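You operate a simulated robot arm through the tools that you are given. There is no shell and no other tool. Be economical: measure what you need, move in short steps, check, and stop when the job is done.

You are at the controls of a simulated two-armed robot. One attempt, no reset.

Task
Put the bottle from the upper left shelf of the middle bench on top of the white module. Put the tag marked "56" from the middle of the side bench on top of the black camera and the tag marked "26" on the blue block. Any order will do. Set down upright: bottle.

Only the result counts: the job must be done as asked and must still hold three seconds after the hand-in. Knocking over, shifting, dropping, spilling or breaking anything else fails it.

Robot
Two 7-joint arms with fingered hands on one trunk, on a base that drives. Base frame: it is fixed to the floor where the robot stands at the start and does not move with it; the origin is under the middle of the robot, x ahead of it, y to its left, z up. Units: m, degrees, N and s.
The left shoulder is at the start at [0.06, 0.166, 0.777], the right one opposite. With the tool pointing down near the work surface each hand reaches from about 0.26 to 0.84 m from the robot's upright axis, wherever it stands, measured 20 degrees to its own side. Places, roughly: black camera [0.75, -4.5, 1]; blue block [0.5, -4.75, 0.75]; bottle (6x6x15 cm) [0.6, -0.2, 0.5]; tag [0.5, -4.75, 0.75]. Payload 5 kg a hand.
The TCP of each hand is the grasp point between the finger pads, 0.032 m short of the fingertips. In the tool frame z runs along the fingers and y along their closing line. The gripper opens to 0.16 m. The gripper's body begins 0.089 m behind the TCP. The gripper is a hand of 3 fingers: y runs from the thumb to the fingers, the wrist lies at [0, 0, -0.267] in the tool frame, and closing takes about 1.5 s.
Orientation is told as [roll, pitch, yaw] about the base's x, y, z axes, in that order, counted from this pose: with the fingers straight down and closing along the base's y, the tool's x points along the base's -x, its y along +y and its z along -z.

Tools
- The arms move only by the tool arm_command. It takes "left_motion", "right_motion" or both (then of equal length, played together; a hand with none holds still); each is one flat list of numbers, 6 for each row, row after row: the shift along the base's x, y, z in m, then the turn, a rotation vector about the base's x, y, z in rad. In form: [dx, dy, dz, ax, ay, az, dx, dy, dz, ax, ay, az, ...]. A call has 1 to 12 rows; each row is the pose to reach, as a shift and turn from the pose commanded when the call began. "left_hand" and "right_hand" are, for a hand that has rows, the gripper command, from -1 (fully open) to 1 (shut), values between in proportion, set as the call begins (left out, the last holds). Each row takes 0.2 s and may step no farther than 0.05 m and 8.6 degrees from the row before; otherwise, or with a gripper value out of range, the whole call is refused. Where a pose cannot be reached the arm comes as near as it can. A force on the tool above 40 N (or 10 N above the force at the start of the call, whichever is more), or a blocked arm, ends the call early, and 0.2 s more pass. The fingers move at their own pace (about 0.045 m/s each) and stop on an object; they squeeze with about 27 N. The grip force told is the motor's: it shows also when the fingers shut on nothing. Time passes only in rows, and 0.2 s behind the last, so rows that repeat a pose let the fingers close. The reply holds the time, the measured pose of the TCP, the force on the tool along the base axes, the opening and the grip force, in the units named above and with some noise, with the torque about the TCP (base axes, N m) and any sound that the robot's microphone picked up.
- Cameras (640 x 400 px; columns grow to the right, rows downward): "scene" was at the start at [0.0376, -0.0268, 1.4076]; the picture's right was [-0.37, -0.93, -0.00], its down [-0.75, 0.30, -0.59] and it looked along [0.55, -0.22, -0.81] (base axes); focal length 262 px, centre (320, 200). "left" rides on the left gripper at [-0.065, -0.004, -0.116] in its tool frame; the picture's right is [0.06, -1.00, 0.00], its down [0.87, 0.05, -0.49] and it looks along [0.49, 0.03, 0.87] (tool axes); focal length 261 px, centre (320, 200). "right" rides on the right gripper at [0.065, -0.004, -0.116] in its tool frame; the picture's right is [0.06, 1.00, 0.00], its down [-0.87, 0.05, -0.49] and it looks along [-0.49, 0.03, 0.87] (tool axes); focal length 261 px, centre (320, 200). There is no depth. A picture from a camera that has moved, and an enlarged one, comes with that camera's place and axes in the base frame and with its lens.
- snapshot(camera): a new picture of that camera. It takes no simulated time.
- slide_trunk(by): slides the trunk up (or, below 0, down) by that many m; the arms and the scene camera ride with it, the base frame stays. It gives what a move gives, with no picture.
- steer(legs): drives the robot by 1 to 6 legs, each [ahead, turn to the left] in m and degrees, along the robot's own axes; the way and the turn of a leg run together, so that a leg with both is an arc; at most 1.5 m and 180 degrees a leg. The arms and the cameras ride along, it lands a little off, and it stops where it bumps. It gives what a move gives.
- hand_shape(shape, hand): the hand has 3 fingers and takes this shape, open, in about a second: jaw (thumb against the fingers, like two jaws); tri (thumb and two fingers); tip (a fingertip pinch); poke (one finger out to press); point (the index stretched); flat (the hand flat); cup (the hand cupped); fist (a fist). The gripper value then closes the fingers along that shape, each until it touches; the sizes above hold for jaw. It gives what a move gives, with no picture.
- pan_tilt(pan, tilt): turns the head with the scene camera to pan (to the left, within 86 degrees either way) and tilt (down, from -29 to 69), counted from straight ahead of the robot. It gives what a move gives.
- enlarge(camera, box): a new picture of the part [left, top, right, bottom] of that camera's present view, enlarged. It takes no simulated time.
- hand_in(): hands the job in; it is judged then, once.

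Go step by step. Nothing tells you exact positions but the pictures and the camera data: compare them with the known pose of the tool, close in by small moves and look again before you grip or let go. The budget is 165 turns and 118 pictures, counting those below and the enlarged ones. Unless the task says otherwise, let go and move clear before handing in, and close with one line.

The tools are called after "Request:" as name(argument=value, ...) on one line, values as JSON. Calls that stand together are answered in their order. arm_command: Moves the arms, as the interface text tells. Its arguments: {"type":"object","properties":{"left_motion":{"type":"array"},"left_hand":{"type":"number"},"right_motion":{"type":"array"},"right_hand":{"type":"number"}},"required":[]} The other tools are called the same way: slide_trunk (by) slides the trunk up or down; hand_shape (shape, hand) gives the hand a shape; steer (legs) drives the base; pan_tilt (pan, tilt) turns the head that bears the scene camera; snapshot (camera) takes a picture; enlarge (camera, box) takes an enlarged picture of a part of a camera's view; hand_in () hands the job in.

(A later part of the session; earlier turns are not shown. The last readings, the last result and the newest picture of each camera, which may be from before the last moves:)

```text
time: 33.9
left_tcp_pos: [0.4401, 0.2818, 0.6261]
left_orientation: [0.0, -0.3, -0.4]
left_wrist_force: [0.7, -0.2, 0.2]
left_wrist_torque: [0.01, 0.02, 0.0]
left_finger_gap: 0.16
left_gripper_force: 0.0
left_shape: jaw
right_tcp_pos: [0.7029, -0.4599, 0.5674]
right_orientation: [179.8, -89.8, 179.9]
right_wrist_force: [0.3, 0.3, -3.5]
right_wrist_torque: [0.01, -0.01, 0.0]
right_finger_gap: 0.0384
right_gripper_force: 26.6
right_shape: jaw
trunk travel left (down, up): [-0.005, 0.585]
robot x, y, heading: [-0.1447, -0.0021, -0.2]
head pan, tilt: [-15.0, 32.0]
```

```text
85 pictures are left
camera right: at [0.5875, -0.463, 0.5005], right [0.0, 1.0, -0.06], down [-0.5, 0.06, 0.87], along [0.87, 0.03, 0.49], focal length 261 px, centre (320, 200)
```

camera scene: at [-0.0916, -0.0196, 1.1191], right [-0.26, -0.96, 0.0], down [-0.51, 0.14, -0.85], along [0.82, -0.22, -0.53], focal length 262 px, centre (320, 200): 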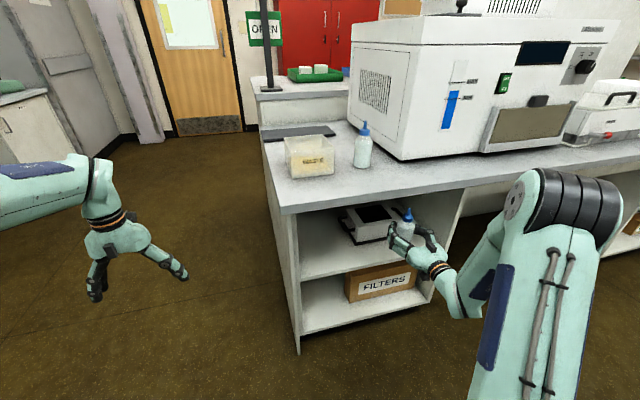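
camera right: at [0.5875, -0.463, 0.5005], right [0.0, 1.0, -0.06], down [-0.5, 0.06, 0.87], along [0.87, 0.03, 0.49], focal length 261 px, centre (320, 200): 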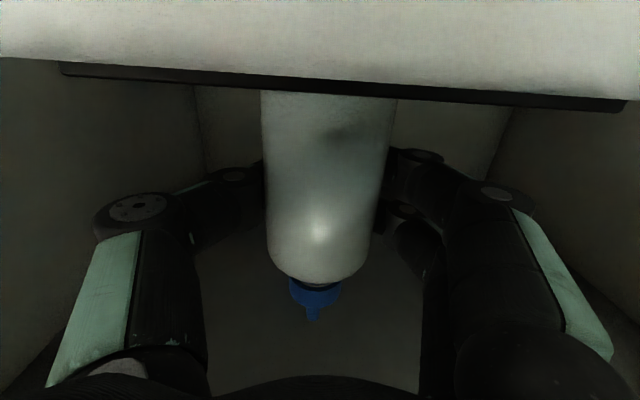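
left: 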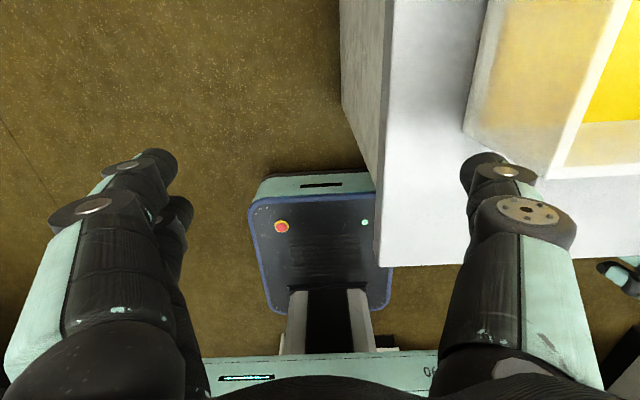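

No contact yet by force; continuing down in 2 mm steps.

Request:
arm_command(right_motion=[0, 0, -0.002, 0, 0, 0, 0, 0, -0.002, 0, 0, 0])

Request:
arm_command(right_motion=[0, 0, -0.002, 0, 0, 0, 0, 0, -0.002, 0, 0, 0])

```text
time: 34.5
left_tcp_pos: [0.4389, 0.2826, 0.6247]
left_orientation: [-0.2, -0.2, -0.3]
left_wrist_force: [0.6, -1.2, 0.3]
left_wrist_torque: [-0.01, 0.03, -0.01]
left_finger_gap: 0.1599
left_gripper_force: 0.0
left_shape: jaw
right_tcp_pos: [0.7029, -0.4594, 0.5651]
right_orientation: [-174.7, -89.6, 174.6]
right_wrist_force: [1.8, -0.5, 1.2]
right_wrist_torque: [-0.02, -0.01, 0.03]
right_finger_gap: 0.0383
right_gripper_force: 27.1
right_shape: jaw
trunk travel left (down, up): [-0.005, 0.585]
robot x, y, heading: [-0.1511, 0.0044, -0.2]
head pan, tilt: [-15.0, 32.0]
```

```text
time: 35.1
left_tcp_pos: [0.4394, 0.2815, 0.6259]
left_orientation: [-0.1, -0.2, -0.2]
left_wrist_force: [-0.1, -0.9, 0.0]
left_wrist_torque: [-0.02, 0.01, -0.01]
left_finger_gap: 0.1598
left_gripper_force: 0.1
left_shape: jaw
right_tcp_pos: [0.7026, -0.4586, 0.5655]
right_orientation: [-170.2, -89.4, 170.2]
right_wrist_force: [2.4, -1.5, 10.4]
right_wrist_torque: [-0.01, -0.08, 0.0]
right_finger_gap: 0.0381
right_gripper_force: 26.7
right_shape: jaw
trunk travel left (down, up): [-0.005, 0.585]
robot x, y, heading: [-0.1494, 0.0029, -0.1]
head pan, tilt: [-15.0, 32.0]
```

Contact at about 10 N. I back off 2 mm to unload, then release part way.

Request:
arm_command(right_motion=[0, 0, 0.002, 0, 0, 0, 0, 0, 0.002, 0, 0, 0])

Request:
arm_command(right_motion=[0, 0, 0, 0, 0, 0, 0, 0, 0, 0, 0, 0, 0, 0, 0, 0, 0, 0, 0, 0, 0, 0, 0, 0, 0, 0, 0, 0, 0, 0, 0, 0, 0, 0, 0, 0], right_hand=-0.25)

Request:
snapshot(camera="right")

```text
time: 35.7
left_tcp_pos: [0.4378, 0.2828, 0.626]
left_orientation: [-0.1, -0.3, -0.3]
left_wrist_force: [0.1, -0.2, -0.3]
left_wrist_torque: [-0.02, 0.02, 0.0]
left_finger_gap: 0.1601
left_gripper_force: 0.1
left_shape: jaw
right_tcp_pos: [0.7024, -0.4595, 0.5646]
right_orientation: [-174.9, -89.7, 174.6]
right_wrist_force: [3.2, -0.9, 8.4]
right_wrist_torque: [-0.02, -0.08, -0.03]
right_finger_gap: 0.0383
right_gripper_force: 26.9
right_shape: jaw
trunk travel left (down, up): [-0.005, 0.585]
robot x, y, heading: [-0.1516, 0.0, -0.2]
head pan, tilt: [-15.0, 32.0]
```

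```text
time: 37.1
left_tcp_pos: [0.4393, 0.283, 0.6258]
left_orientation: [-0.2, -0.2, -0.3]
left_wrist_force: [0.2, 0.0, 0.7]
left_wrist_torque: [0.0, -0.02, 0.0]
left_finger_gap: 0.1594
left_gripper_force: 0.1
left_shape: jaw
right_tcp_pos: [0.7024, -0.4586, 0.5645]
right_orientation: [-178.6, -89.8, 178.4]
right_wrist_force: [1.1, 0.3, 0.2]
right_wrist_torque: [0.03, 0.02, -0.02]
right_finger_gap: 0.0995
right_gripper_force: 0.1
right_shape: jaw
trunk travel left (down, up): [-0.005, 0.585]
robot x, y, heading: [-0.1511, 0.0047, -0.2]
head pan, tilt: [-15.0, 32.0]
```

```text
84 pictures are left
camera right: at [0.5874, -0.4624, 0.4986], right [0.0, 1.0, -0.06], down [-0.5, 0.06, 0.87], along [0.87, 0.03, 0.49], focal length 261 px, centre (320, 200)
```

right: 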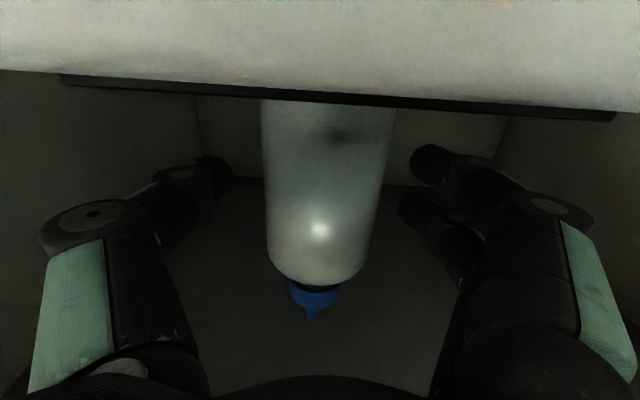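

Released and standing upright. Retracting straight back.

Request:
arm_command(right_motion=[-0.02, 0, 0, 0, 0, 0, -0.05, 0, 0, 0, 0, 0, -0.09, 0, 0, 0, 0, 0, -0.13, 0, 0, 0, 0, 0, -0.17, 0, 0, 0, 0, 0, -0.21, 0, 0, 0, 0, 0, -0.25, 0, 0, 0, 0, 0, -0.29, 0, 0, 0, 0, 0])

Request:
snapshot(camera="right")

Request:
enlarge(camera="scene", box=[300, 160, 480, 290])

```text
time: 38.9
left_tcp_pos: [0.4381, 0.2826, 0.6259]
left_orientation: [-0.1, -0.3, -0.3]
left_wrist_force: [0.9, 0.3, 0.3]
left_wrist_torque: [0.03, 0.03, -0.01]
left_finger_gap: 0.1599
left_gripper_force: 0.2
left_shape: jaw
right_tcp_pos: [0.4126, -0.4586, 0.5654]
right_orientation: [175.6, -89.7, -175.6]
right_wrist_force: [-0.2, 0.3, 0.2]
right_wrist_torque: [-0.02, 0.01, -0.02]
right_finger_gap: 0.0995
right_gripper_force: 0.0
right_shape: jaw
trunk travel left (down, up): [-0.005, 0.585]
robot x, y, heading: [-0.1466, -0.0003, -0.1]
head pan, tilt: [-15.0, 32.0]
```

```text
83 pictures are left
camera right: at [0.2967, -0.462, 0.4982], right [0.0, 1.0, -0.06], down [-0.5, 0.06, 0.87], along [0.87, 0.03, 0.49], focal length 261 px, centre (320, 200)
```

right: 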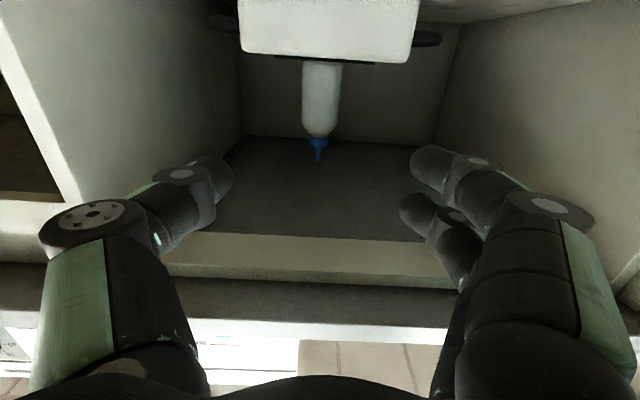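

```text
3.08 times, centred on (390, 225) of scene
camera zoom: at [-0.0914, -0.0195, 1.1191], right [-0.26, -0.96, 0.0], down [-0.51, 0.14, -0.85], along [0.82, -0.22, -0.53], focal length 807 px, centre (105, 123)
```

zoom: 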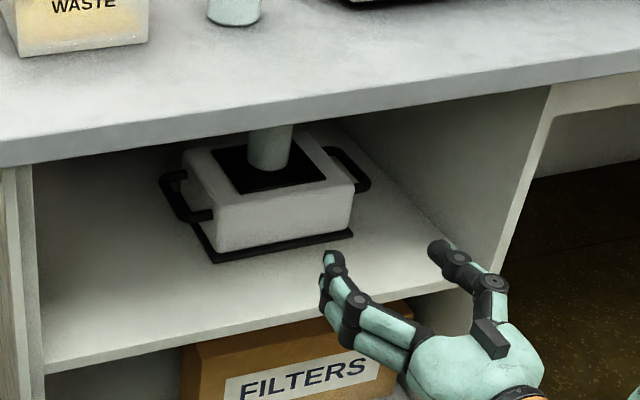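

The bottle stands on the module's top. Now I back off, raise the trunk, and fold the hands for the drive to the side bench.

Request:
steer(legs=[[-0.15, 0]])

Request:
slide_trunk(by=0.32)

Request:
arm_command(right_motion=[-0.0117, 0, -0.0025, 0, 0.1309, 0, -0.0233, 0, -0.005, 0, 0.2618, 0, -0.035, 0, -0.0075, 0, 0.3927, 0, -0.0467, 0, -0.01, 0, 0.5236, 0, -0.0583, 0, -0.0125, 0, 0.6545, 0, -0.07, 0, -0.015, 0, 0.7854, 0, -0.0817, 0, -0.0175, 0, 0.9163, 0, -0.0933, 0, -0.02, 0, 1.0472, 0, -0.105, 0, -0.0225, 0, 1.1781, 0, -0.1167, 0, -0.025, 0, 1.309, 0, -0.1283, 0, -0.0275, 0, 1.4399, 0, -0.14, 0, -0.03, 0, 1.5708, 0], left_motion=[-0.0142, 0, 0, 0, 0, 0, -0.0283, 0, 0, 0, 0, 0, -0.0425, 0, 0, 0, 0, 0, -0.0567, 0, 0, 0, 0, 0, -0.0708, 0, 0, 0, 0, 0, -0.085, 0, 0, 0, 0, 0, -0.0992, 0, 0, 0, 0, 0, -0.1133, 0, 0, 0, 0, 0, -0.1275, 0, 0, 0, 0, 0, -0.1417, 0, 0, 0, 0, 0, -0.1558, 0, 0, 0, 0, 0, -0.17, 0, 0, 0, 0, 0], right_hand=-1)

Request:
pan_tilt(pan=-86, tilt=25)

Request:
snapshot(camera="scene")

```text
time: 40.3
left_tcp_pos: [0.2873, 0.2829, 0.6256]
left_orientation: [-0.1, -0.3, -0.3]
left_wrist_force: [0.5, 0.3, -0.4]
left_wrist_torque: [0.01, 0.03, 0.02]
left_finger_gap: 0.1597
left_gripper_force: 0.0
left_shape: jaw
right_tcp_pos: [0.2612, -0.4577, 0.5655]
right_orientation: [-178.5, -89.7, 178.3]
right_wrist_force: [-0.2, -0.6, -0.1]
right_wrist_torque: [-0.02, -0.01, 0.0]
right_finger_gap: 0.0999
right_gripper_force: 0.1
right_shape: jaw
trunk travel left (down, up): [-0.005, 0.585]
robot x, y, heading: [-0.2984, -0.0011, -0.0]
head pan, tilt: [-15.0, 32.0]
```

```text
time: 43.4
left_tcp_pos: [0.2874, 0.2825, 0.9461]
left_orientation: [-0.2, -0.3, -0.3]
left_wrist_force: [-0.3, -0.2, 0.8]
left_wrist_torque: [-0.02, -0.01, 0.0]
left_finger_gap: 0.16
left_gripper_force: 0.0
left_shape: jaw
right_tcp_pos: [0.2618, -0.4597, 0.8844]
right_orientation: [-179.0, -89.6, 178.6]
right_wrist_force: [-0.8, 0.1, 0.8]
right_wrist_torque: [0.0, 0.02, 0.01]
right_finger_gap: 0.0997
right_gripper_force: 0.0
right_shape: jaw
trunk travel left (down, up): [-0.325, 0.265]
robot x, y, heading: [-0.2952, -0.0002, -0.0]
head pan, tilt: [-15.0, 32.0]
```

```text
time: 46.2
left_tcp_pos: [0.1161, 0.2838, 0.9448]
left_orientation: [-0.1, -0.3, -0.4]
left_wrist_force: [-0.8, 0.3, 0.0]
left_wrist_torque: [-0.02, -0.02, 0.03]
left_finger_gap: 0.16
left_gripper_force: 0.0
left_shape: jaw
right_tcp_pos: [0.1957, -0.2934, 0.9642]
right_orientation: [-5.1, -17.5, 24.2]
right_wrist_force: [0.2, -0.1, 0.1]
right_wrist_torque: [0.03, 0.01, 0.01]
right_finger_gap: 0.1599
right_gripper_force: 0.0
right_shape: jaw
right hand out of reach, approached as far as the arm can: row 7, 8, 12
trunk travel left (down, up): [-0.325, 0.265]
robot x, y, heading: [-0.2952, 0.0051, -0.3]
head pan, tilt: [-15.0, 32.0]
stopped in row 12 (right hand): the arm was blocked; the commanded pose is now the measured one
```

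```text
time: 47.7
left_tcp_pos: [0.118, 0.2833, 0.9456]
left_orientation: [-0.2, -0.2, -0.3]
left_wrist_force: [-0.4, 0.4, -0.6]
left_wrist_torque: [-0.02, 0.0, -0.01]
left_finger_gap: 0.1596
left_gripper_force: 0.1
left_shape: jaw
right_tcp_pos: [0.1983, -0.2944, 0.9632]
right_orientation: [-5.1, -17.4, 24.2]
right_wrist_force: [0.3, 0.3, -1.0]
right_wrist_torque: [-0.02, -0.01, 0.0]
right_finger_gap: 0.1599
right_gripper_force: 0.0
right_shape: jaw
trunk travel left (down, up): [-0.325, 0.265]
robot x, y, heading: [-0.2954, 0.0071, -0.1]
head pan, tilt: [-85.9, 25.0]
```

```text
81 pictures are left
camera scene: at [-0.3232, -0.0872, 1.4502], right [-1.0, -0.07, 0.0], down [-0.03, 0.42, -0.91], along [0.06, -0.9, -0.42], focal length 262 px, centre (320, 200)
```

scene: 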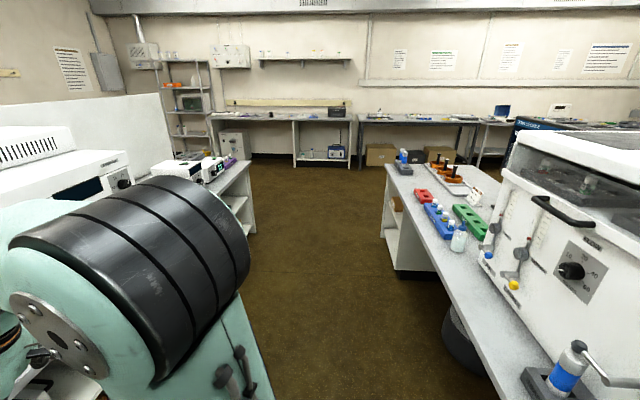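

The right arm ran into a joint limit while folding. I'll move it lower and outward toward its start posture and straighten the wrist.

Request:
arm_command(right_motion=[-0.004, -0.015, -0.02, 0, 0, 0, -0.008, -0.03, -0.04, 0, 0, 0, -0.015, -0.05, -0.06, 0, 0, 0, -0.02, -0.07, -0.08, 0.017, 0.061, -0.084, -0.03, -0.09, -0.1, 0.035, 0.122, -0.168, -0.04, -0.11, -0.12, 0.052, 0.183, -0.252, -0.05, -0.13, -0.14, 0.07, 0.244, -0.336, -0.06, -0.15, -0.16, 0.087, 0.305, -0.42])

Request:
pan_tilt(pan=-40, tilt=40)

Request:
snapshot(camera="scene")

```text
time: 49.5
left_tcp_pos: [0.1171, 0.2797, 0.947]
left_orientation: [0.0, -0.4, -0.5]
left_wrist_force: [-1.4, -0.4, 0.4]
left_wrist_torque: [0.12, -0.05, 0.01]
left_finger_gap: 0.1598
left_gripper_force: 0.0
left_shape: jaw
right_tcp_pos: [0.1263, -0.4297, 0.8492]
right_orientation: [3.4, -2.8, 0.5]
right_wrist_force: [-1.0, -0.6, -0.3]
right_wrist_torque: [0.12, -0.1, 0.0]
right_finger_gap: 0.16
right_gripper_force: 0.0
right_shape: jaw
right hand out of reach, approached as far as the arm can: row 7, 8
trunk travel left (down, up): [-0.325, 0.265]
robot x, y, heading: [-0.2999, 0.0072, -0.1]
head pan, tilt: [-85.9, 25.0]
```

```text
time: 50.6
left_tcp_pos: [0.117, 0.2829, 0.9464]
left_orientation: [-0.2, -0.3, -0.4]
left_wrist_force: [-0.3, 0.2, -0.1]
left_wrist_torque: [-0.01, 0.0, -0.03]
left_finger_gap: 0.1599
left_gripper_force: 0.0
left_shape: jaw
right_tcp_pos: [0.1279, -0.4261, 0.8475]
right_orientation: [3.2, -2.8, 0.6]
right_wrist_force: [0.0, 0.3, 0.4]
right_wrist_torque: [0.02, -0.01, 0.04]
right_finger_gap: 0.1597
right_gripper_force: 0.1
right_shape: jaw
trunk travel left (down, up): [-0.325, 0.265]
robot x, y, heading: [-0.2988, 0.0031, -0.4]
head pan, tilt: [-40.0, 40.0]
```

```text
80 pictures are left
camera scene: at [-0.2645, -0.0502, 1.4269], right [-0.65, -0.76, 0.0], down [-0.49, 0.42, -0.77], along [0.58, -0.5, -0.64], focal length 262 px, centre (320, 200)
```

scene: 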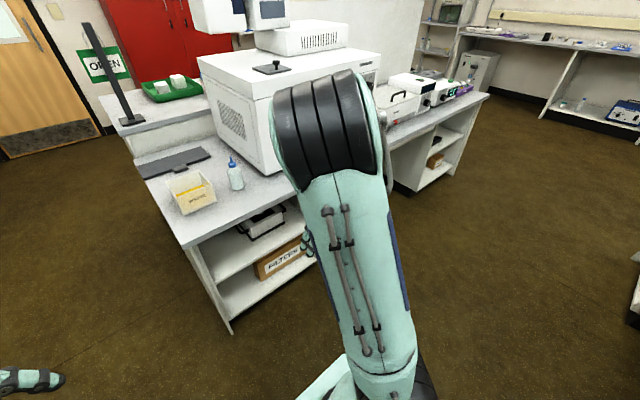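

Arms are clear enough for the aisle (about x -0.8 to 0.51). I'll centre, turn right, and drive down the aisle.

Request:
steer(legs=[[0.12, 0], [0, -90]])

Request:
pan_tilt(pan=15, tilt=25)

Request:
snapshot(camera="scene")

```text
time: 55.7
left_tcp_pos: [0.1079, -0.4084, 0.9469]
left_orientation: [-0.2, -0.3, -89.3]
left_wrist_force: [0.4, 0.1, -0.3]
left_wrist_torque: [0.02, -0.02, 0.01]
left_finger_gap: 0.1598
left_gripper_force: 0.0
left_shape: jaw
right_tcp_pos: [-0.6008, -0.4324, 0.8487]
right_orientation: [3.0, -2.7, -88.2]
right_wrist_force: [0.1, -0.1, -0.5]
right_wrist_torque: [-0.02, 0.02, -0.01]
right_finger_gap: 0.16
right_gripper_force: 0.1
right_shape: jaw
trunk travel left (down, up): [-0.325, 0.265]
robot x, y, heading: [-0.1827, 0.0013, -89.2]
head pan, tilt: [-40.0, 40.0]
```

```text
time: 57.0
left_tcp_pos: [0.1085, -0.4079, 0.9454]
left_orientation: [-0.1, -0.3, -89.4]
left_wrist_force: [0.3, 0.5, -0.5]
left_wrist_torque: [-0.04, -0.02, -0.01]
left_finger_gap: 0.1598
left_gripper_force: 0.1
left_shape: jaw
right_tcp_pos: [-0.6023, -0.4318, 0.8487]
right_orientation: [3.2, -2.6, -88.3]
right_wrist_force: [-0.2, -0.1, 1.3]
right_wrist_torque: [0.0, -0.01, -0.01]
right_finger_gap: 0.1598
right_gripper_force: 0.0
right_shape: jaw
trunk travel left (down, up): [-0.325, 0.265]
robot x, y, heading: [-0.1792, 0.0015, -88.9]
head pan, tilt: [15.0, 25.0]
```

```text
79 pictures are left
camera scene: at [-0.1548, -0.0545, 1.4502], right [-0.96, -0.27, 0.0], down [-0.12, 0.41, -0.91], along [0.25, -0.87, -0.42], focal length 262 px, centre (320, 200)
```

scene: 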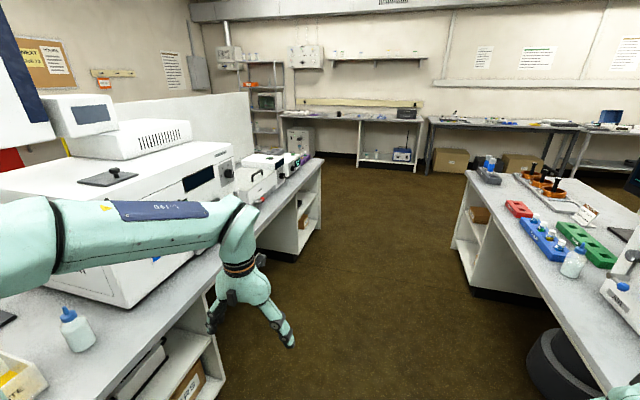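

The aisle is clear. Driving 2.8 m down it.

Request:
steer(legs=[[1.4, 0], [1.3, 0]])

Request:
pan_tilt(pan=15, tilt=18)

Request:
snapshot(camera="scene")

```text
time: 70.1
left_tcp_pos: [0.0845, -3.1258, 0.9456]
left_orientation: [-0.1, -0.4, -90.9]
left_wrist_force: [0.2, -1.0, -0.6]
left_wrist_torque: [-0.01, 0.01, 0.01]
left_finger_gap: 0.1602
left_gripper_force: 0.1
left_shape: jaw
right_tcp_pos: [-0.6259, -3.129, 0.8491]
right_orientation: [3.1, -2.7, -90.0]
right_wrist_force: [0.2, 0.8, 0.9]
right_wrist_torque: [-0.03, 0.01, 0.01]
right_finger_gap: 0.1601
right_gripper_force: 0.0
right_shape: jaw
trunk travel left (down, up): [-0.325, 0.265]
robot x, y, heading: [-0.1887, -2.7039, -90.7]
head pan, tilt: [15.0, 25.0]
```

```text
time: 70.8
left_tcp_pos: [0.0839, -3.1251, 0.9459]
left_orientation: [-0.1, -0.3, -91.0]
left_wrist_force: [0.6, -0.5, 0.6]
left_wrist_torque: [0.0, 0.02, 0.01]
left_finger_gap: 0.1597
left_gripper_force: 0.1
left_shape: jaw
right_tcp_pos: [-0.6261, -3.1289, 0.8488]
right_orientation: [3.2, -2.8, -90.0]
right_wrist_force: [0.2, 0.6, -1.1]
right_wrist_torque: [0.0, 0.0, 0.01]
right_finger_gap: 0.1601
right_gripper_force: 0.1
right_shape: jaw
trunk travel left (down, up): [-0.325, 0.265]
robot x, y, heading: [-0.1907, -2.7059, -91.0]
head pan, tilt: [15.0, 18.0]
```

```text
78 pictures are left
camera scene: at [-0.1682, -2.7657, 1.4615], right [-0.97, -0.24, 0.0], down [-0.08, 0.3, -0.95], along [0.23, -0.92, -0.31], focal length 262 px, centre (320, 200)
```

scene: 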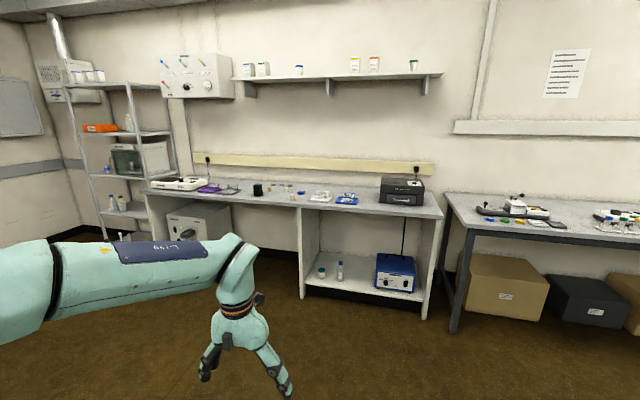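

Request:
enlarge(camera="scene", box=[140, 165, 300, 225])

Request:
enlarge(camera="scene", box=[250, 165, 370, 225])

```text
4.00 times, centred on (220, 195) of scene
camera zoom: at [-0.1682, -2.7657, 1.4615], right [-0.97, -0.24, 0.0], down [-0.08, 0.3, -0.95], along [0.23, -0.92, -0.31], focal length 1050 px, centre (720, 220)
```

zoom: 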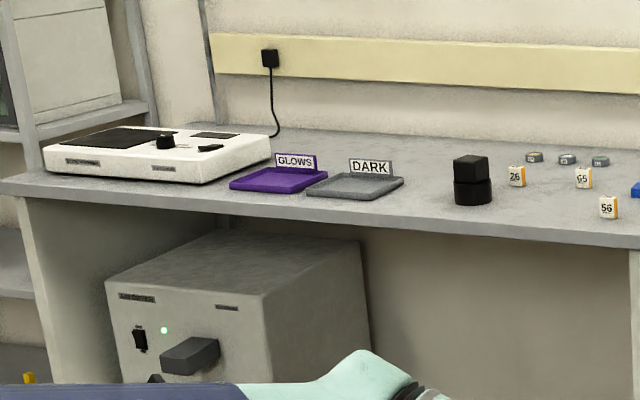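

```text
5.33 times, centred on (310, 195) of scene
camera zoom: at [-0.1682, -2.7657, 1.4615], right [-0.97, -0.24, 0.0], down [-0.08, 0.3, -0.95], along [0.23, -0.92, -0.31], focal length 1399 px, centre (373, 227)
```

zoom: 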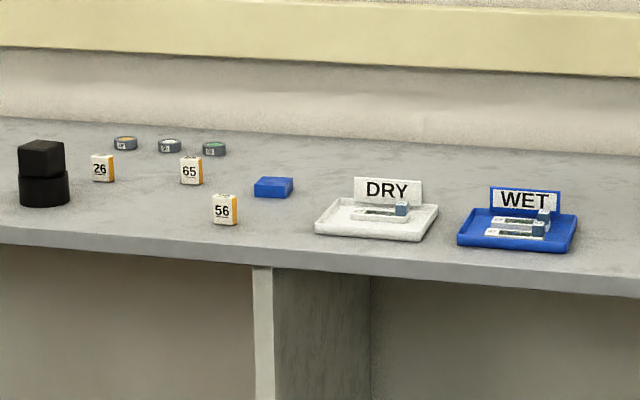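

Found: the tags "26", "65", "56", the blue block and the black camera, all left of the middle of the far bench. The bench height is uncertain, so I'll raise the trunk first, then move to in front of them.

Request:
slide_trunk(by=0.2)

Request:
steer(legs=[[0, 35.5], [1.15, 0], [0, -34.5]])

Request:
pan_tilt(pan=5, tilt=30)

Request:
snapshot(camera="scene")

```text
time: 73.0
left_tcp_pos: [0.0835, -3.1257, 1.1464]
left_orientation: [-0.1, -0.2, -91.1]
left_wrist_force: [0.5, 0.5, 0.7]
left_wrist_torque: [0.01, -0.01, 0.02]
left_finger_gap: 0.1596
left_gripper_force: 0.1
left_shape: jaw
right_tcp_pos: [-0.6267, -3.1282, 1.0495]
right_orientation: [3.2, -2.7, -90.1]
right_wrist_force: [0.1, 0.1, -0.3]
right_wrist_torque: [0.0, -0.03, 0.03]
right_finger_gap: 0.1598
right_gripper_force: 0.1
right_shape: jaw
trunk travel left (down, up): [-0.525, 0.065]
robot x, y, heading: [-0.1965, -2.708, -90.8]
head pan, tilt: [15.0, 18.0]
```

```text
time: 82.3
left_tcp_pos: [0.733, -4.0815, 1.1459]
left_orientation: [-0.1, -0.3, -90.4]
left_wrist_force: [-0.5, 0.2, 0.7]
left_wrist_torque: [-0.01, -0.01, 0.0]
left_finger_gap: 0.1599
left_gripper_force: 0.0
left_shape: jaw
right_tcp_pos: [0.0238, -4.0922, 1.0499]
right_orientation: [3.2, -2.7, -89.5]
right_wrist_force: [0.0, -0.9, -0.1]
right_wrist_torque: [0.01, -0.04, 0.01]
right_finger_gap: 0.16
right_gripper_force: 0.1
right_shape: jaw
trunk travel left (down, up): [-0.525, 0.065]
robot x, y, heading: [0.4565, -3.6643, -90.1]
head pan, tilt: [15.0, 18.0]
```

```text
time: 83.0
left_tcp_pos: [0.7337, -4.0825, 1.1462]
left_orientation: [0.0, -0.3, -90.3]
left_wrist_force: [0.2, -0.6, 0.0]
left_wrist_torque: [-0.05, 0.0, 0.02]
left_finger_gap: 0.1598
left_gripper_force: 0.1
left_shape: jaw
right_tcp_pos: [0.0237, -4.0926, 1.0487]
right_orientation: [3.2, -2.8, -89.4]
right_wrist_force: [-0.5, 0.9, -0.1]
right_wrist_torque: [-0.01, -0.01, -0.01]
right_finger_gap: 0.1601
right_gripper_force: 0.1
right_shape: jaw
trunk travel left (down, up): [-0.525, 0.065]
robot x, y, heading: [0.4523, -3.666, -90.3]
head pan, tilt: [5.0, 30.0]
```

```text
75 pictures are left
camera scene: at [0.4618, -3.7249, 1.6423], right [-1.0, -0.08, 0.0], down [-0.04, 0.5, -0.87], along [0.07, -0.86, -0.5], focal length 262 px, centre (320, 200)
```

scene: 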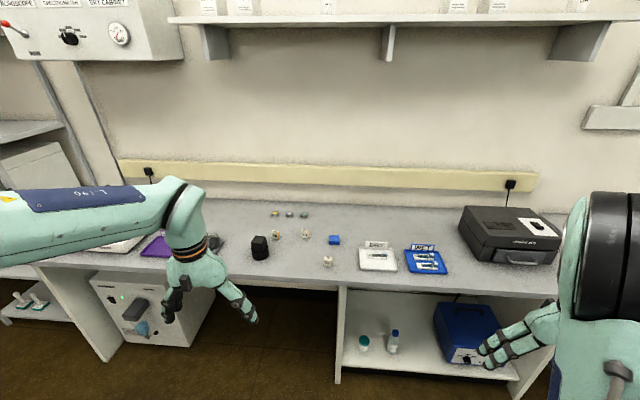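

Triangulated: bench top z≈0.855; tag 56 ≈(0.50,-4.54), tag 26 ≈(0.74,-4.68), blue block ≈(0.47,-4.68), black camera ≈(0.79,-4.57). Raising the right hand for clearance and driving closer.

Request:
arm_command(right_motion=[0, 0, 0.04, 0, 0, 0, 0, 0, 0.08, 0, 0, 0, 0, 0, 0.12, 0, 0, 0])

Request:
steer(legs=[[0.33, 0]])

Request:
pan_tilt(pan=10, tilt=45)

Request:
snapshot(camera="scene")

Request:
snapshot(camera="left")

```text
time: 83.8
left_tcp_pos: [0.7335, -4.0821, 1.1464]
left_orientation: [-0.2, -0.3, -90.4]
left_wrist_force: [0.1, 0.5, -0.1]
left_wrist_torque: [-0.01, 0.01, -0.01]
left_finger_gap: 0.1598
left_gripper_force: 0.1
left_shape: jaw
right_tcp_pos: [0.0256, -4.092, 1.1694]
right_orientation: [3.3, -2.7, -89.4]
right_wrist_force: [0.1, 0.5, 0.8]
right_wrist_torque: [-0.01, -0.01, 0.01]
right_finger_gap: 0.16
right_gripper_force: 0.0
right_shape: jaw
trunk travel left (down, up): [-0.525, 0.065]
robot x, y, heading: [0.4564, -3.6687, -90.1]
head pan, tilt: [5.0, 30.0]
```

```text
time: 86.0
left_tcp_pos: [0.7346, -4.4134, 1.1453]
left_orientation: [-0.1, -0.3, -90.1]
left_wrist_force: [-0.2, -0.2, -0.3]
left_wrist_torque: [0.0, -0.01, -0.01]
left_finger_gap: 0.1601
left_gripper_force: 0.1
left_shape: jaw
right_tcp_pos: [0.0263, -4.4286, 1.1679]
right_orientation: [3.2, -2.7, -89.1]
right_wrist_force: [0.4, 0.4, 0.6]
right_wrist_torque: [0.05, -0.01, -0.01]
right_finger_gap: 0.1601
right_gripper_force: 0.0
right_shape: jaw
trunk travel left (down, up): [-0.525, 0.065]
robot x, y, heading: [0.4548, -4.0015, -90.1]
head pan, tilt: [5.0, 30.0]
```

```text
time: 86.8
left_tcp_pos: [0.7345, -4.413, 1.1467]
left_orientation: [-0.2, -0.3, -90.1]
left_wrist_force: [-0.3, -0.4, -0.4]
left_wrist_torque: [-0.01, -0.01, 0.01]
left_finger_gap: 0.1599
left_gripper_force: 0.1
left_shape: jaw
right_tcp_pos: [0.0256, -4.427, 1.1675]
right_orientation: [3.2, -2.8, -89.1]
right_wrist_force: [0.4, 0.4, -0.4]
right_wrist_torque: [0.0, -0.03, 0.0]
right_finger_gap: 0.1599
right_gripper_force: 0.0
right_shape: jaw
trunk travel left (down, up): [-0.525, 0.065]
robot x, y, heading: [0.4531, -4.0004, -89.7]
head pan, tilt: [10.0, 45.0]
```

```text
74 pictures are left
camera scene: at [0.4678, -4.0474, 1.6197], right [-0.98, -0.17, 0.0], down [-0.12, 0.7, -0.71], along [0.12, -0.7, -0.71], focal length 262 px, centre (320, 200)
```

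scene: 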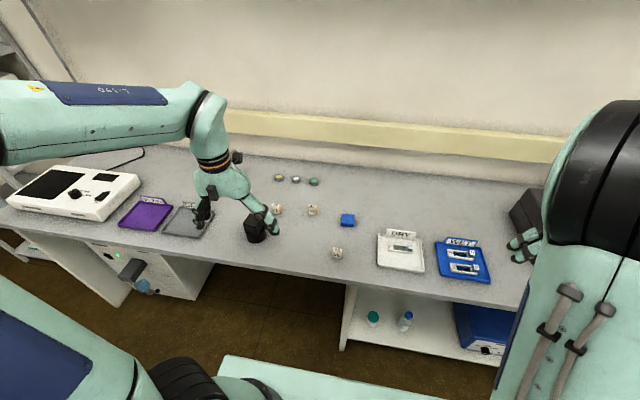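

```text
73 pictures are left
camera left: at [0.7317, -4.4776, 1.2622], right [-1.0, 0.06, 0.0], down [0.06, 0.87, 0.49], along [0.03, 0.49, -0.87], focal length 261 px, centre (320, 200)
```

left: 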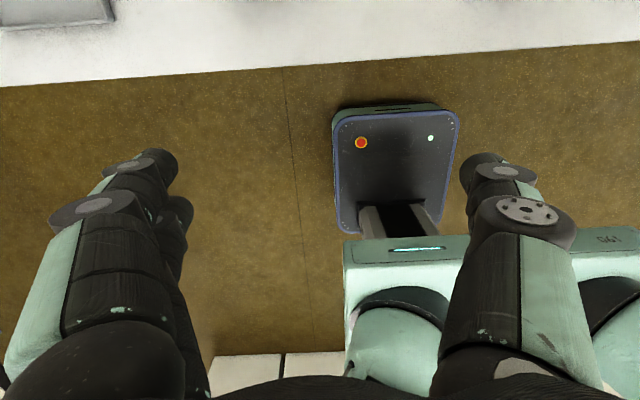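

Good position. Zooming in on the objects for accurate positions.

Request:
enlarge(camera="scene", box=[235, 165, 365, 265])

```text
4.00 times, centred on (300, 215) of scene
camera zoom: at [0.4678, -4.0474, 1.6197], right [-0.98, -0.17, 0.0], down [-0.12, 0.7, -0.71], along [0.12, -0.7, -0.71], focal length 1050 px, centre (400, 140)
```

zoom: 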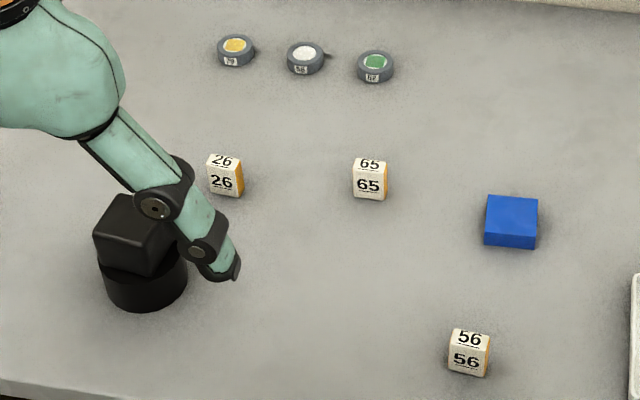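

Tags measure about 3 cm wide, 1.8 cm deep and 3 cm tall. Before gripping, I check how the fingers meet at a small gap, in the air.

Request:
arm_command(left_motion=[0, 0, 0, 0, 0, 0, 0, 0, 0, 0, 0, 0, 0, 0, 0, 0, 0, 0, 0, 0, 0, 0, 0, 0, 0, 0, 0, 0, 0, 0, 0, 0, 0, 0, 0, 0, 0, 0, 0, 0, 0, 0], left_hand=0.6)

Request:
snapshot(camera="left")

Request:
enlarge(camera="scene", box=[170, 130, 290, 250])

```text
time: 88.4
left_tcp_pos: [0.7346, -4.4136, 1.1455]
left_orientation: [-0.1, -0.3, -90.0]
left_wrist_force: [-0.4, -0.6, 0.8]
left_wrist_torque: [0.0, -0.01, -0.01]
left_finger_gap: 0.0324
left_gripper_force: 0.1
left_shape: jaw
right_tcp_pos: [0.0265, -4.4267, 1.1682]
right_orientation: [3.2, -2.7, -89.1]
right_wrist_force: [0.4, -0.7, -0.4]
right_wrist_torque: [0.02, 0.02, -0.01]
right_finger_gap: 0.1598
right_gripper_force: 0.1
right_shape: jaw
trunk travel left (down, up): [-0.525, 0.065]
robot x, y, heading: [0.4557, -3.9938, -90.0]
head pan, tilt: [10.0, 45.0]
```

```text
71 pictures are left
camera left: at [0.7317, -4.4775, 1.2622], right [-1.0, 0.06, 0.0], down [0.06, 0.87, 0.49], along [0.03, 0.49, -0.87], focal length 261 px, centre (320, 200)
```

left: 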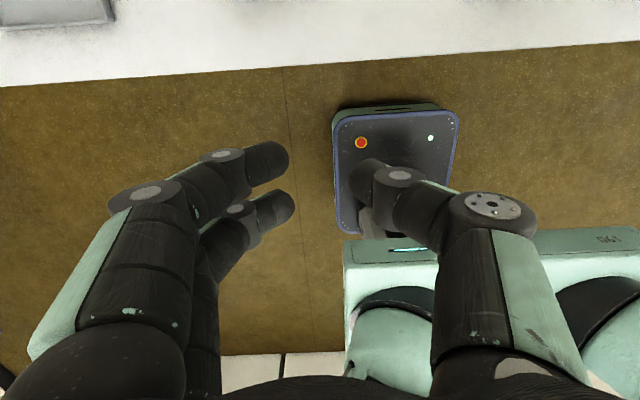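

```text
3.33 times, centred on (230, 190) of scene
camera zoom: at [0.4678, -4.0472, 1.6196], right [-0.98, -0.17, 0.0], down [-0.12, 0.7, -0.71], along [0.12, -0.7, -0.71], focal length 875 px, centre (620, 233)
```

zoom: 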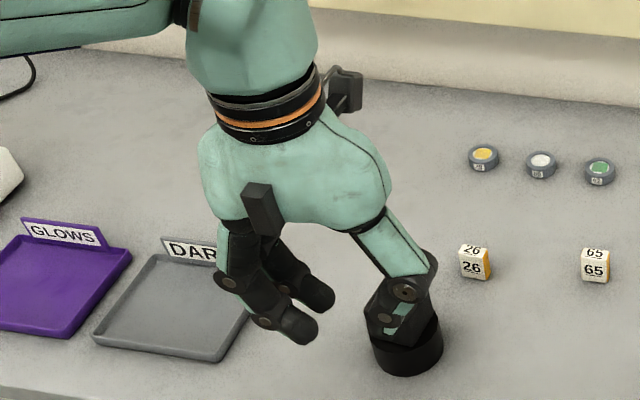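

Thumb closes between two side-by-side fingers, so I'll grip the tags across their depth (closing along base y). Moving above tag 56 while turning the hand 90° and opening to 8 cm.

Request:
arm_command(left_motion=[-0.0214, -0.012, 0, 0, 0, 0.1428, -0.0428, -0.0241, 0, 0, 0, 0.2856, -0.0642, -0.0361, 0, 0, 0, 0.4284, -0.0857, -0.0481, 0, 0, 0, 0.5712, -0.1071, -0.0602, 0, 0, 0, 0.714, -0.1285, -0.0722, 0, 0, 0, 0.8568, -0.1499, -0.0843, 0, 0, 0, 0.9996, -0.1713, -0.0963, 0, 0, 0, 1.1424, -0.1928, -0.1083, 0, 0, 0, 1.2852, -0.2142, -0.1204, 0, 0, 0, 1.428, -0.2356, -0.1324, 0, 0, 0, 1.5708], left_hand=0)

Request:
snapshot(camera="left")

Request:
snapshot(camera="scene")

```text
time: 90.8
left_tcp_pos: [0.4975, -4.5445, 1.1453]
left_orientation: [-0.1, -0.3, 0.0]
left_wrist_force: [-0.9, 0.2, -0.2]
left_wrist_torque: [-0.05, -0.02, -0.02]
left_finger_gap: 0.0794
left_gripper_force: 0.1
left_shape: jaw
right_tcp_pos: [0.0253, -4.4264, 1.1691]
right_orientation: [3.2, -2.7, -89.2]
right_wrist_force: [0.0, -0.1, 0.8]
right_wrist_torque: [0.03, -0.02, -0.05]
right_finger_gap: 0.16
right_gripper_force: 0.1
right_shape: jaw
trunk travel left (down, up): [-0.525, 0.065]
robot x, y, heading: [0.4514, -3.9971, -90.0]
head pan, tilt: [10.0, 45.0]
```

```text
69 pictures are left
camera left: at [0.5626, -4.5486, 1.2615], right [-0.06, -1.0, 0.0], down [-0.87, 0.06, 0.49], along [-0.49, 0.03, -0.87], focal length 261 px, centre (320, 200)
```

left: 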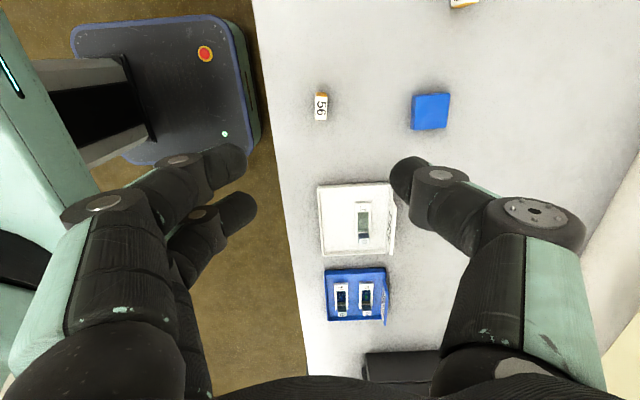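

```text
68 pictures are left
camera scene: at [0.4667, -4.0472, 1.6197], right [-0.98, -0.17, 0.0], down [-0.12, 0.7, -0.71], along [0.12, -0.7, -0.71], focal length 262 px, centre (320, 200)
```

scene: 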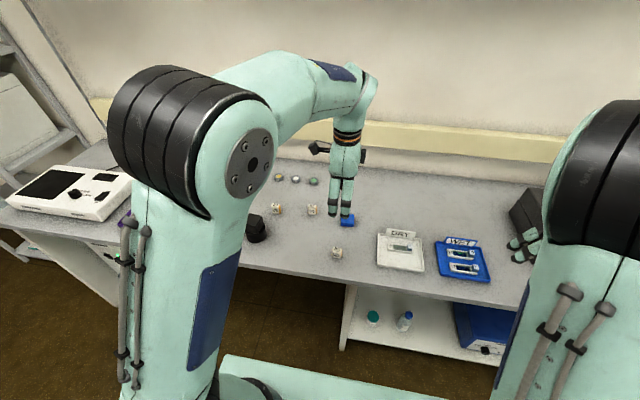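

The hand is right over tag 56 (≈(0.498,-4.547)). Descending part way and rechecking.

Request:
arm_command(left_motion=[0, -0.002, -0.05, 0, 0, 0, 0, -0.002, -0.1, 0, 0, 0, 0, -0.002, -0.15, 0, 0, 0, 0, -0.002, -0.195, 0, 0, 0])

Request:
snapshot(camera="left")

Request:
enlarge(camera="scene", box=[260, 170, 400, 270])

```text
time: 91.8
left_tcp_pos: [0.4969, -4.5486, 0.9482]
left_orientation: [-0.1, -0.2, -0.1]
left_wrist_force: [1.1, -0.3, 0.0]
left_wrist_torque: [0.02, -0.01, 0.03]
left_finger_gap: 0.0795
left_gripper_force: 0.1
left_shape: jaw
right_tcp_pos: [0.0256, -4.4278, 1.1682]
right_orientation: [3.3, -2.7, -89.1]
right_wrist_force: [0.6, -0.3, 0.7]
right_wrist_torque: [0.02, 0.01, -0.02]
right_finger_gap: 0.16
right_gripper_force: 0.1
right_shape: jaw
trunk travel left (down, up): [-0.525, 0.065]
robot x, y, heading: [0.4548, -4.0008, -89.6]
head pan, tilt: [10.0, 45.0]
```

```text
67 pictures are left
camera left: at [0.5631, -4.5518, 1.065], right [-0.06, -1.0, 0.0], down [-0.87, 0.06, 0.49], along [-0.49, 0.03, -0.87], focal length 261 px, centre (320, 200)
```

left: 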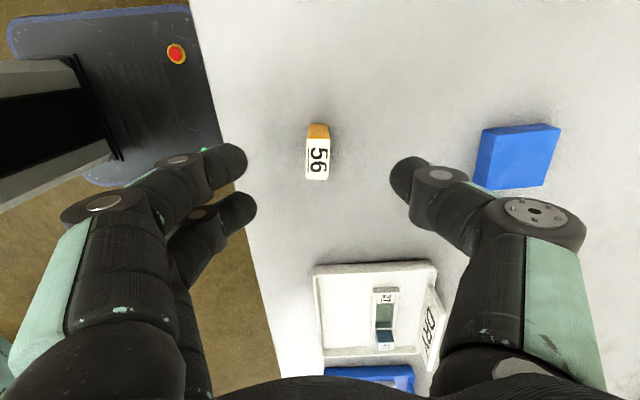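

```text
4.00 times, centred on (330, 220) of scene
camera zoom: at [0.4674, -4.0479, 1.6197], right [-0.98, -0.17, 0.0], down [-0.12, 0.7, -0.71], along [0.12, -0.7, -0.71], focal length 1050 px, centre (280, 120)
```

zoom: 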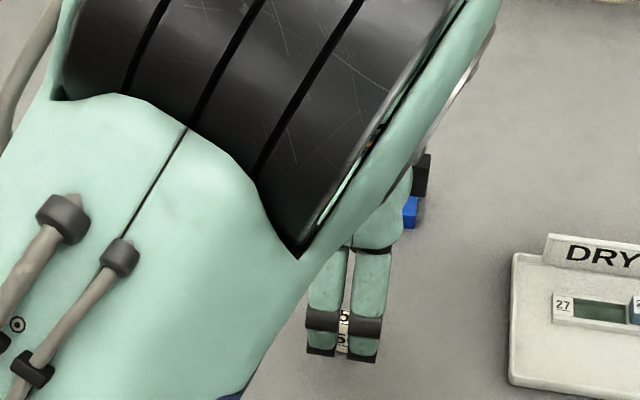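

The tag is centred between the fingers. Descending to about 4 cm above the bench with the TCP.

Request:
arm_command(left_motion=[0, 0.002, -0.025, 0, 0, 0, 0, 0.002, -0.04, 0, 0, 0, 0, 0.002, -0.05, 0, 0, 0])

Request:
snapshot(camera="left")

Request:
enlarge(camera="scene", box=[310, 210, 370, 270])

```text
time: 92.6
left_tcp_pos: [0.4991, -4.547, 0.9007]
left_orientation: [0.0, -0.3, 0.0]
left_wrist_force: [-0.5, 0.9, 0.2]
left_wrist_torque: [0.02, -0.02, -0.01]
left_finger_gap: 0.0794
left_gripper_force: 0.1
left_shape: jaw
right_tcp_pos: [0.0271, -4.4269, 1.1685]
right_orientation: [3.2, -2.6, -89.1]
right_wrist_force: [0.7, -0.3, -0.2]
right_wrist_torque: [0.03, -0.01, -0.01]
right_finger_gap: 0.1598
right_gripper_force: 0.1
right_shape: jaw
trunk travel left (down, up): [-0.525, 0.065]
robot x, y, heading: [0.4531, -3.9981, -89.9]
head pan, tilt: [10.0, 45.0]
```

```text
65 pictures are left
camera left: at [0.5638, -4.5502, 1.0162], right [-0.06, -1.0, 0.0], down [-0.87, 0.06, 0.49], along [-0.49, 0.03, -0.87], focal length 261 px, centre (320, 200)
```

left: 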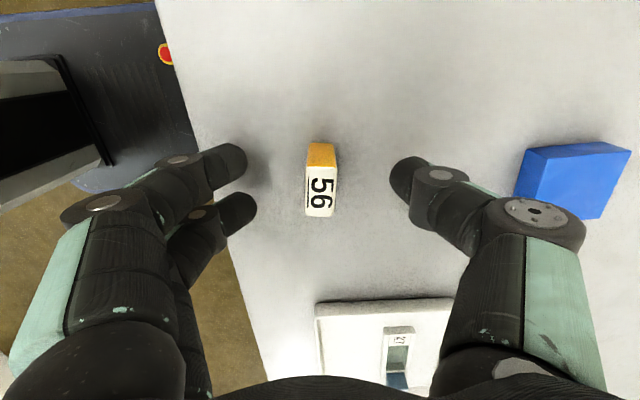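

```text
6.67 times, centred on (340, 240) of scene
camera zoom: at [0.4675, -4.0475, 1.6196], right [-0.98, -0.17, 0.0], down [-0.12, 0.7, -0.71], along [0.12, -0.7, -0.71], focal length 1749 px, centre (187, -67)
```

zoom: 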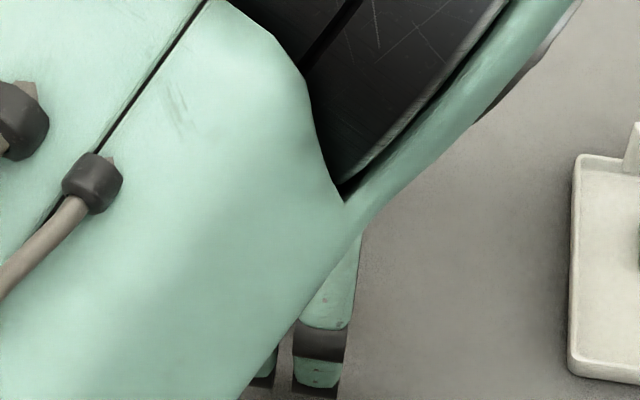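

The tag top is near z≈0.887, so I'll go another 10 mm down in small steps, watching force.

Request:
arm_command(left_motion=[-0.002, 0, -0.004, 0, 0, 0, -0.002, 0, -0.007, 0, 0, 0, -0.002, 0, -0.01, 0, 0, 0])

Request:
snapshot(camera="left")

```text
time: 93.4
left_tcp_pos: [0.4976, -4.5468, 0.8907]
left_orientation: [0.0, -0.3, -0.1]
left_wrist_force: [-0.4, 0.6, 0.4]
left_wrist_torque: [0.0, 0.01, 0.0]
left_finger_gap: 0.0797
left_gripper_force: 0.1
left_shape: jaw
right_tcp_pos: [0.0265, -4.4269, 1.169]
right_orientation: [3.3, -2.6, -89.2]
right_wrist_force: [0.7, -0.3, -0.7]
right_wrist_torque: [0.0, 0.01, 0.04]
right_finger_gap: 0.1601
right_gripper_force: 0.1
right_shape: jaw
trunk travel left (down, up): [-0.525, 0.065]
robot x, y, heading: [0.4534, -3.9932, -89.8]
head pan, tilt: [10.0, 45.0]
```

```text
63 pictures are left
camera left: at [0.5621, -4.5497, 1.0068], right [-0.06, -1.0, 0.0], down [-0.87, 0.06, 0.49], along [-0.49, 0.03, -0.87], focal length 261 px, centre (320, 200)
```

left: 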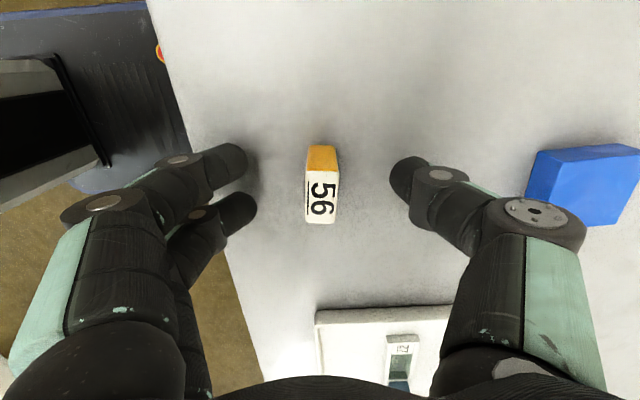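

Centred. Closing on tag 56.

Request:
arm_command(left_motion=[0, 0, 0, 0, 0, 0, 0, 0, 0, 0, 0, 0, 0, 0, 0, 0, 0, 0, 0, 0, 0, 0, 0, 0, 0, 0, 0, 0, 0, 0, 0, 0, 0, 0, 0, 0], left_hand=1)

Request:
snapshot(camera="left")

```text
time: 94.8
left_tcp_pos: [0.497, -4.5454, 0.8903]
left_orientation: [-0.2, -0.3, -0.1]
left_wrist_force: [-0.9, 0.6, -0.8]
left_wrist_torque: [-0.02, -0.03, 0.0]
left_finger_gap: 0.0118
left_gripper_force: 26.8
left_shape: jaw
right_tcp_pos: [0.0262, -4.4274, 1.1685]
right_orientation: [3.3, -2.7, -89.1]
right_wrist_force: [-0.5, -0.4, -0.7]
right_wrist_torque: [-0.05, 0.02, -0.01]
right_finger_gap: 0.16
right_gripper_force: 0.0
right_shape: jaw
trunk travel left (down, up): [-0.525, 0.065]
robot x, y, heading: [0.4518, -3.9998, -90.1]
head pan, tilt: [10.0, 45.0]
```

```text
62 pictures are left
camera left: at [0.5622, -4.5497, 1.0068], right [-0.06, -1.0, 0.0], down [-0.87, 0.06, 0.49], along [-0.49, 0.03, -0.87], focal length 261 px, centre (320, 200)
```

left: 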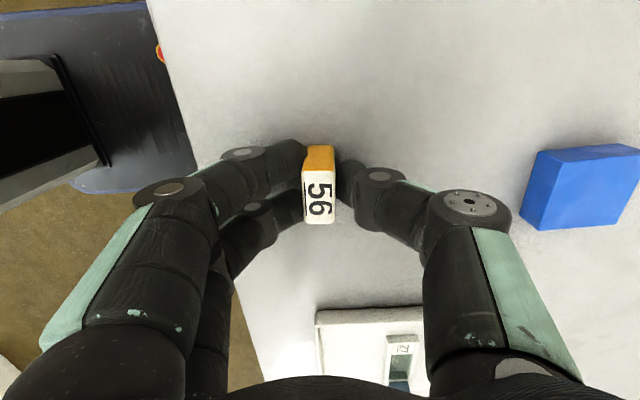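

Tag gripped squarely. Lifting.

Request:
arm_command(left_motion=[0, 0, 0.02, 0, 0, 0, 0, 0, 0.06, 0, 0, 0, 0, 0, 0.1, 0, 0, 0, 0, 0, 0.15, 0, 0, 0, 0, 0, 0.2, 0, 0, 0])

Request:
snapshot(camera="left")

Request:
snapshot(camera="scene")

```text
time: 96.0
left_tcp_pos: [0.4954, -4.5467, 1.0912]
left_orientation: [-0.1, -0.4, -0.1]
left_wrist_force: [-0.3, -0.4, -0.8]
left_wrist_torque: [0.0, -0.01, -0.01]
left_finger_gap: 0.0117
left_gripper_force: 26.9
left_shape: jaw
right_tcp_pos: [0.026, -4.4265, 1.1682]
right_orientation: [3.2, -2.7, -89.1]
right_wrist_force: [1.0, -0.4, -0.6]
right_wrist_torque: [0.0, -0.02, -0.02]
right_finger_gap: 0.1599
right_gripper_force: 0.1
right_shape: jaw
trunk travel left (down, up): [-0.525, 0.065]
robot x, y, heading: [0.4559, -3.9998, -89.8]
head pan, tilt: [10.0, 45.0]
```

```text
61 pictures are left
camera left: at [0.5612, -4.5495, 1.2082], right [-0.06, -1.0, 0.0], down [-0.87, 0.06, 0.49], along [-0.49, 0.03, -0.87], focal length 261 px, centre (320, 200)
```

left: 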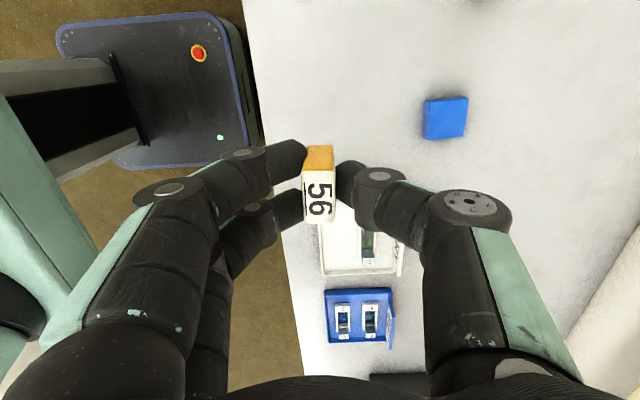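

```text
60 pictures are left
camera scene: at [0.4679, -4.0468, 1.6196], right [-0.98, -0.17, 0.0], down [-0.12, 0.7, -0.71], along [0.12, -0.7, -0.71], focal length 262 px, centre (320, 200)
```

scene: 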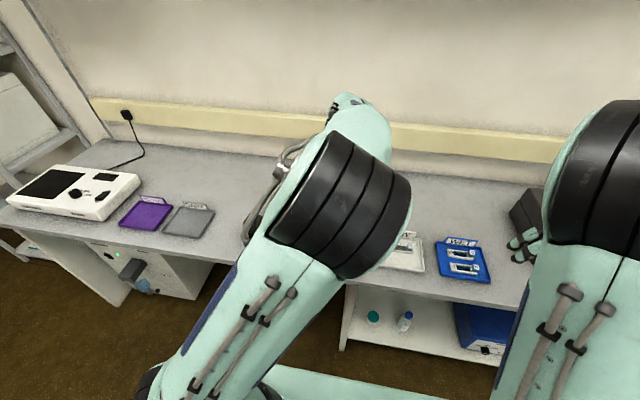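

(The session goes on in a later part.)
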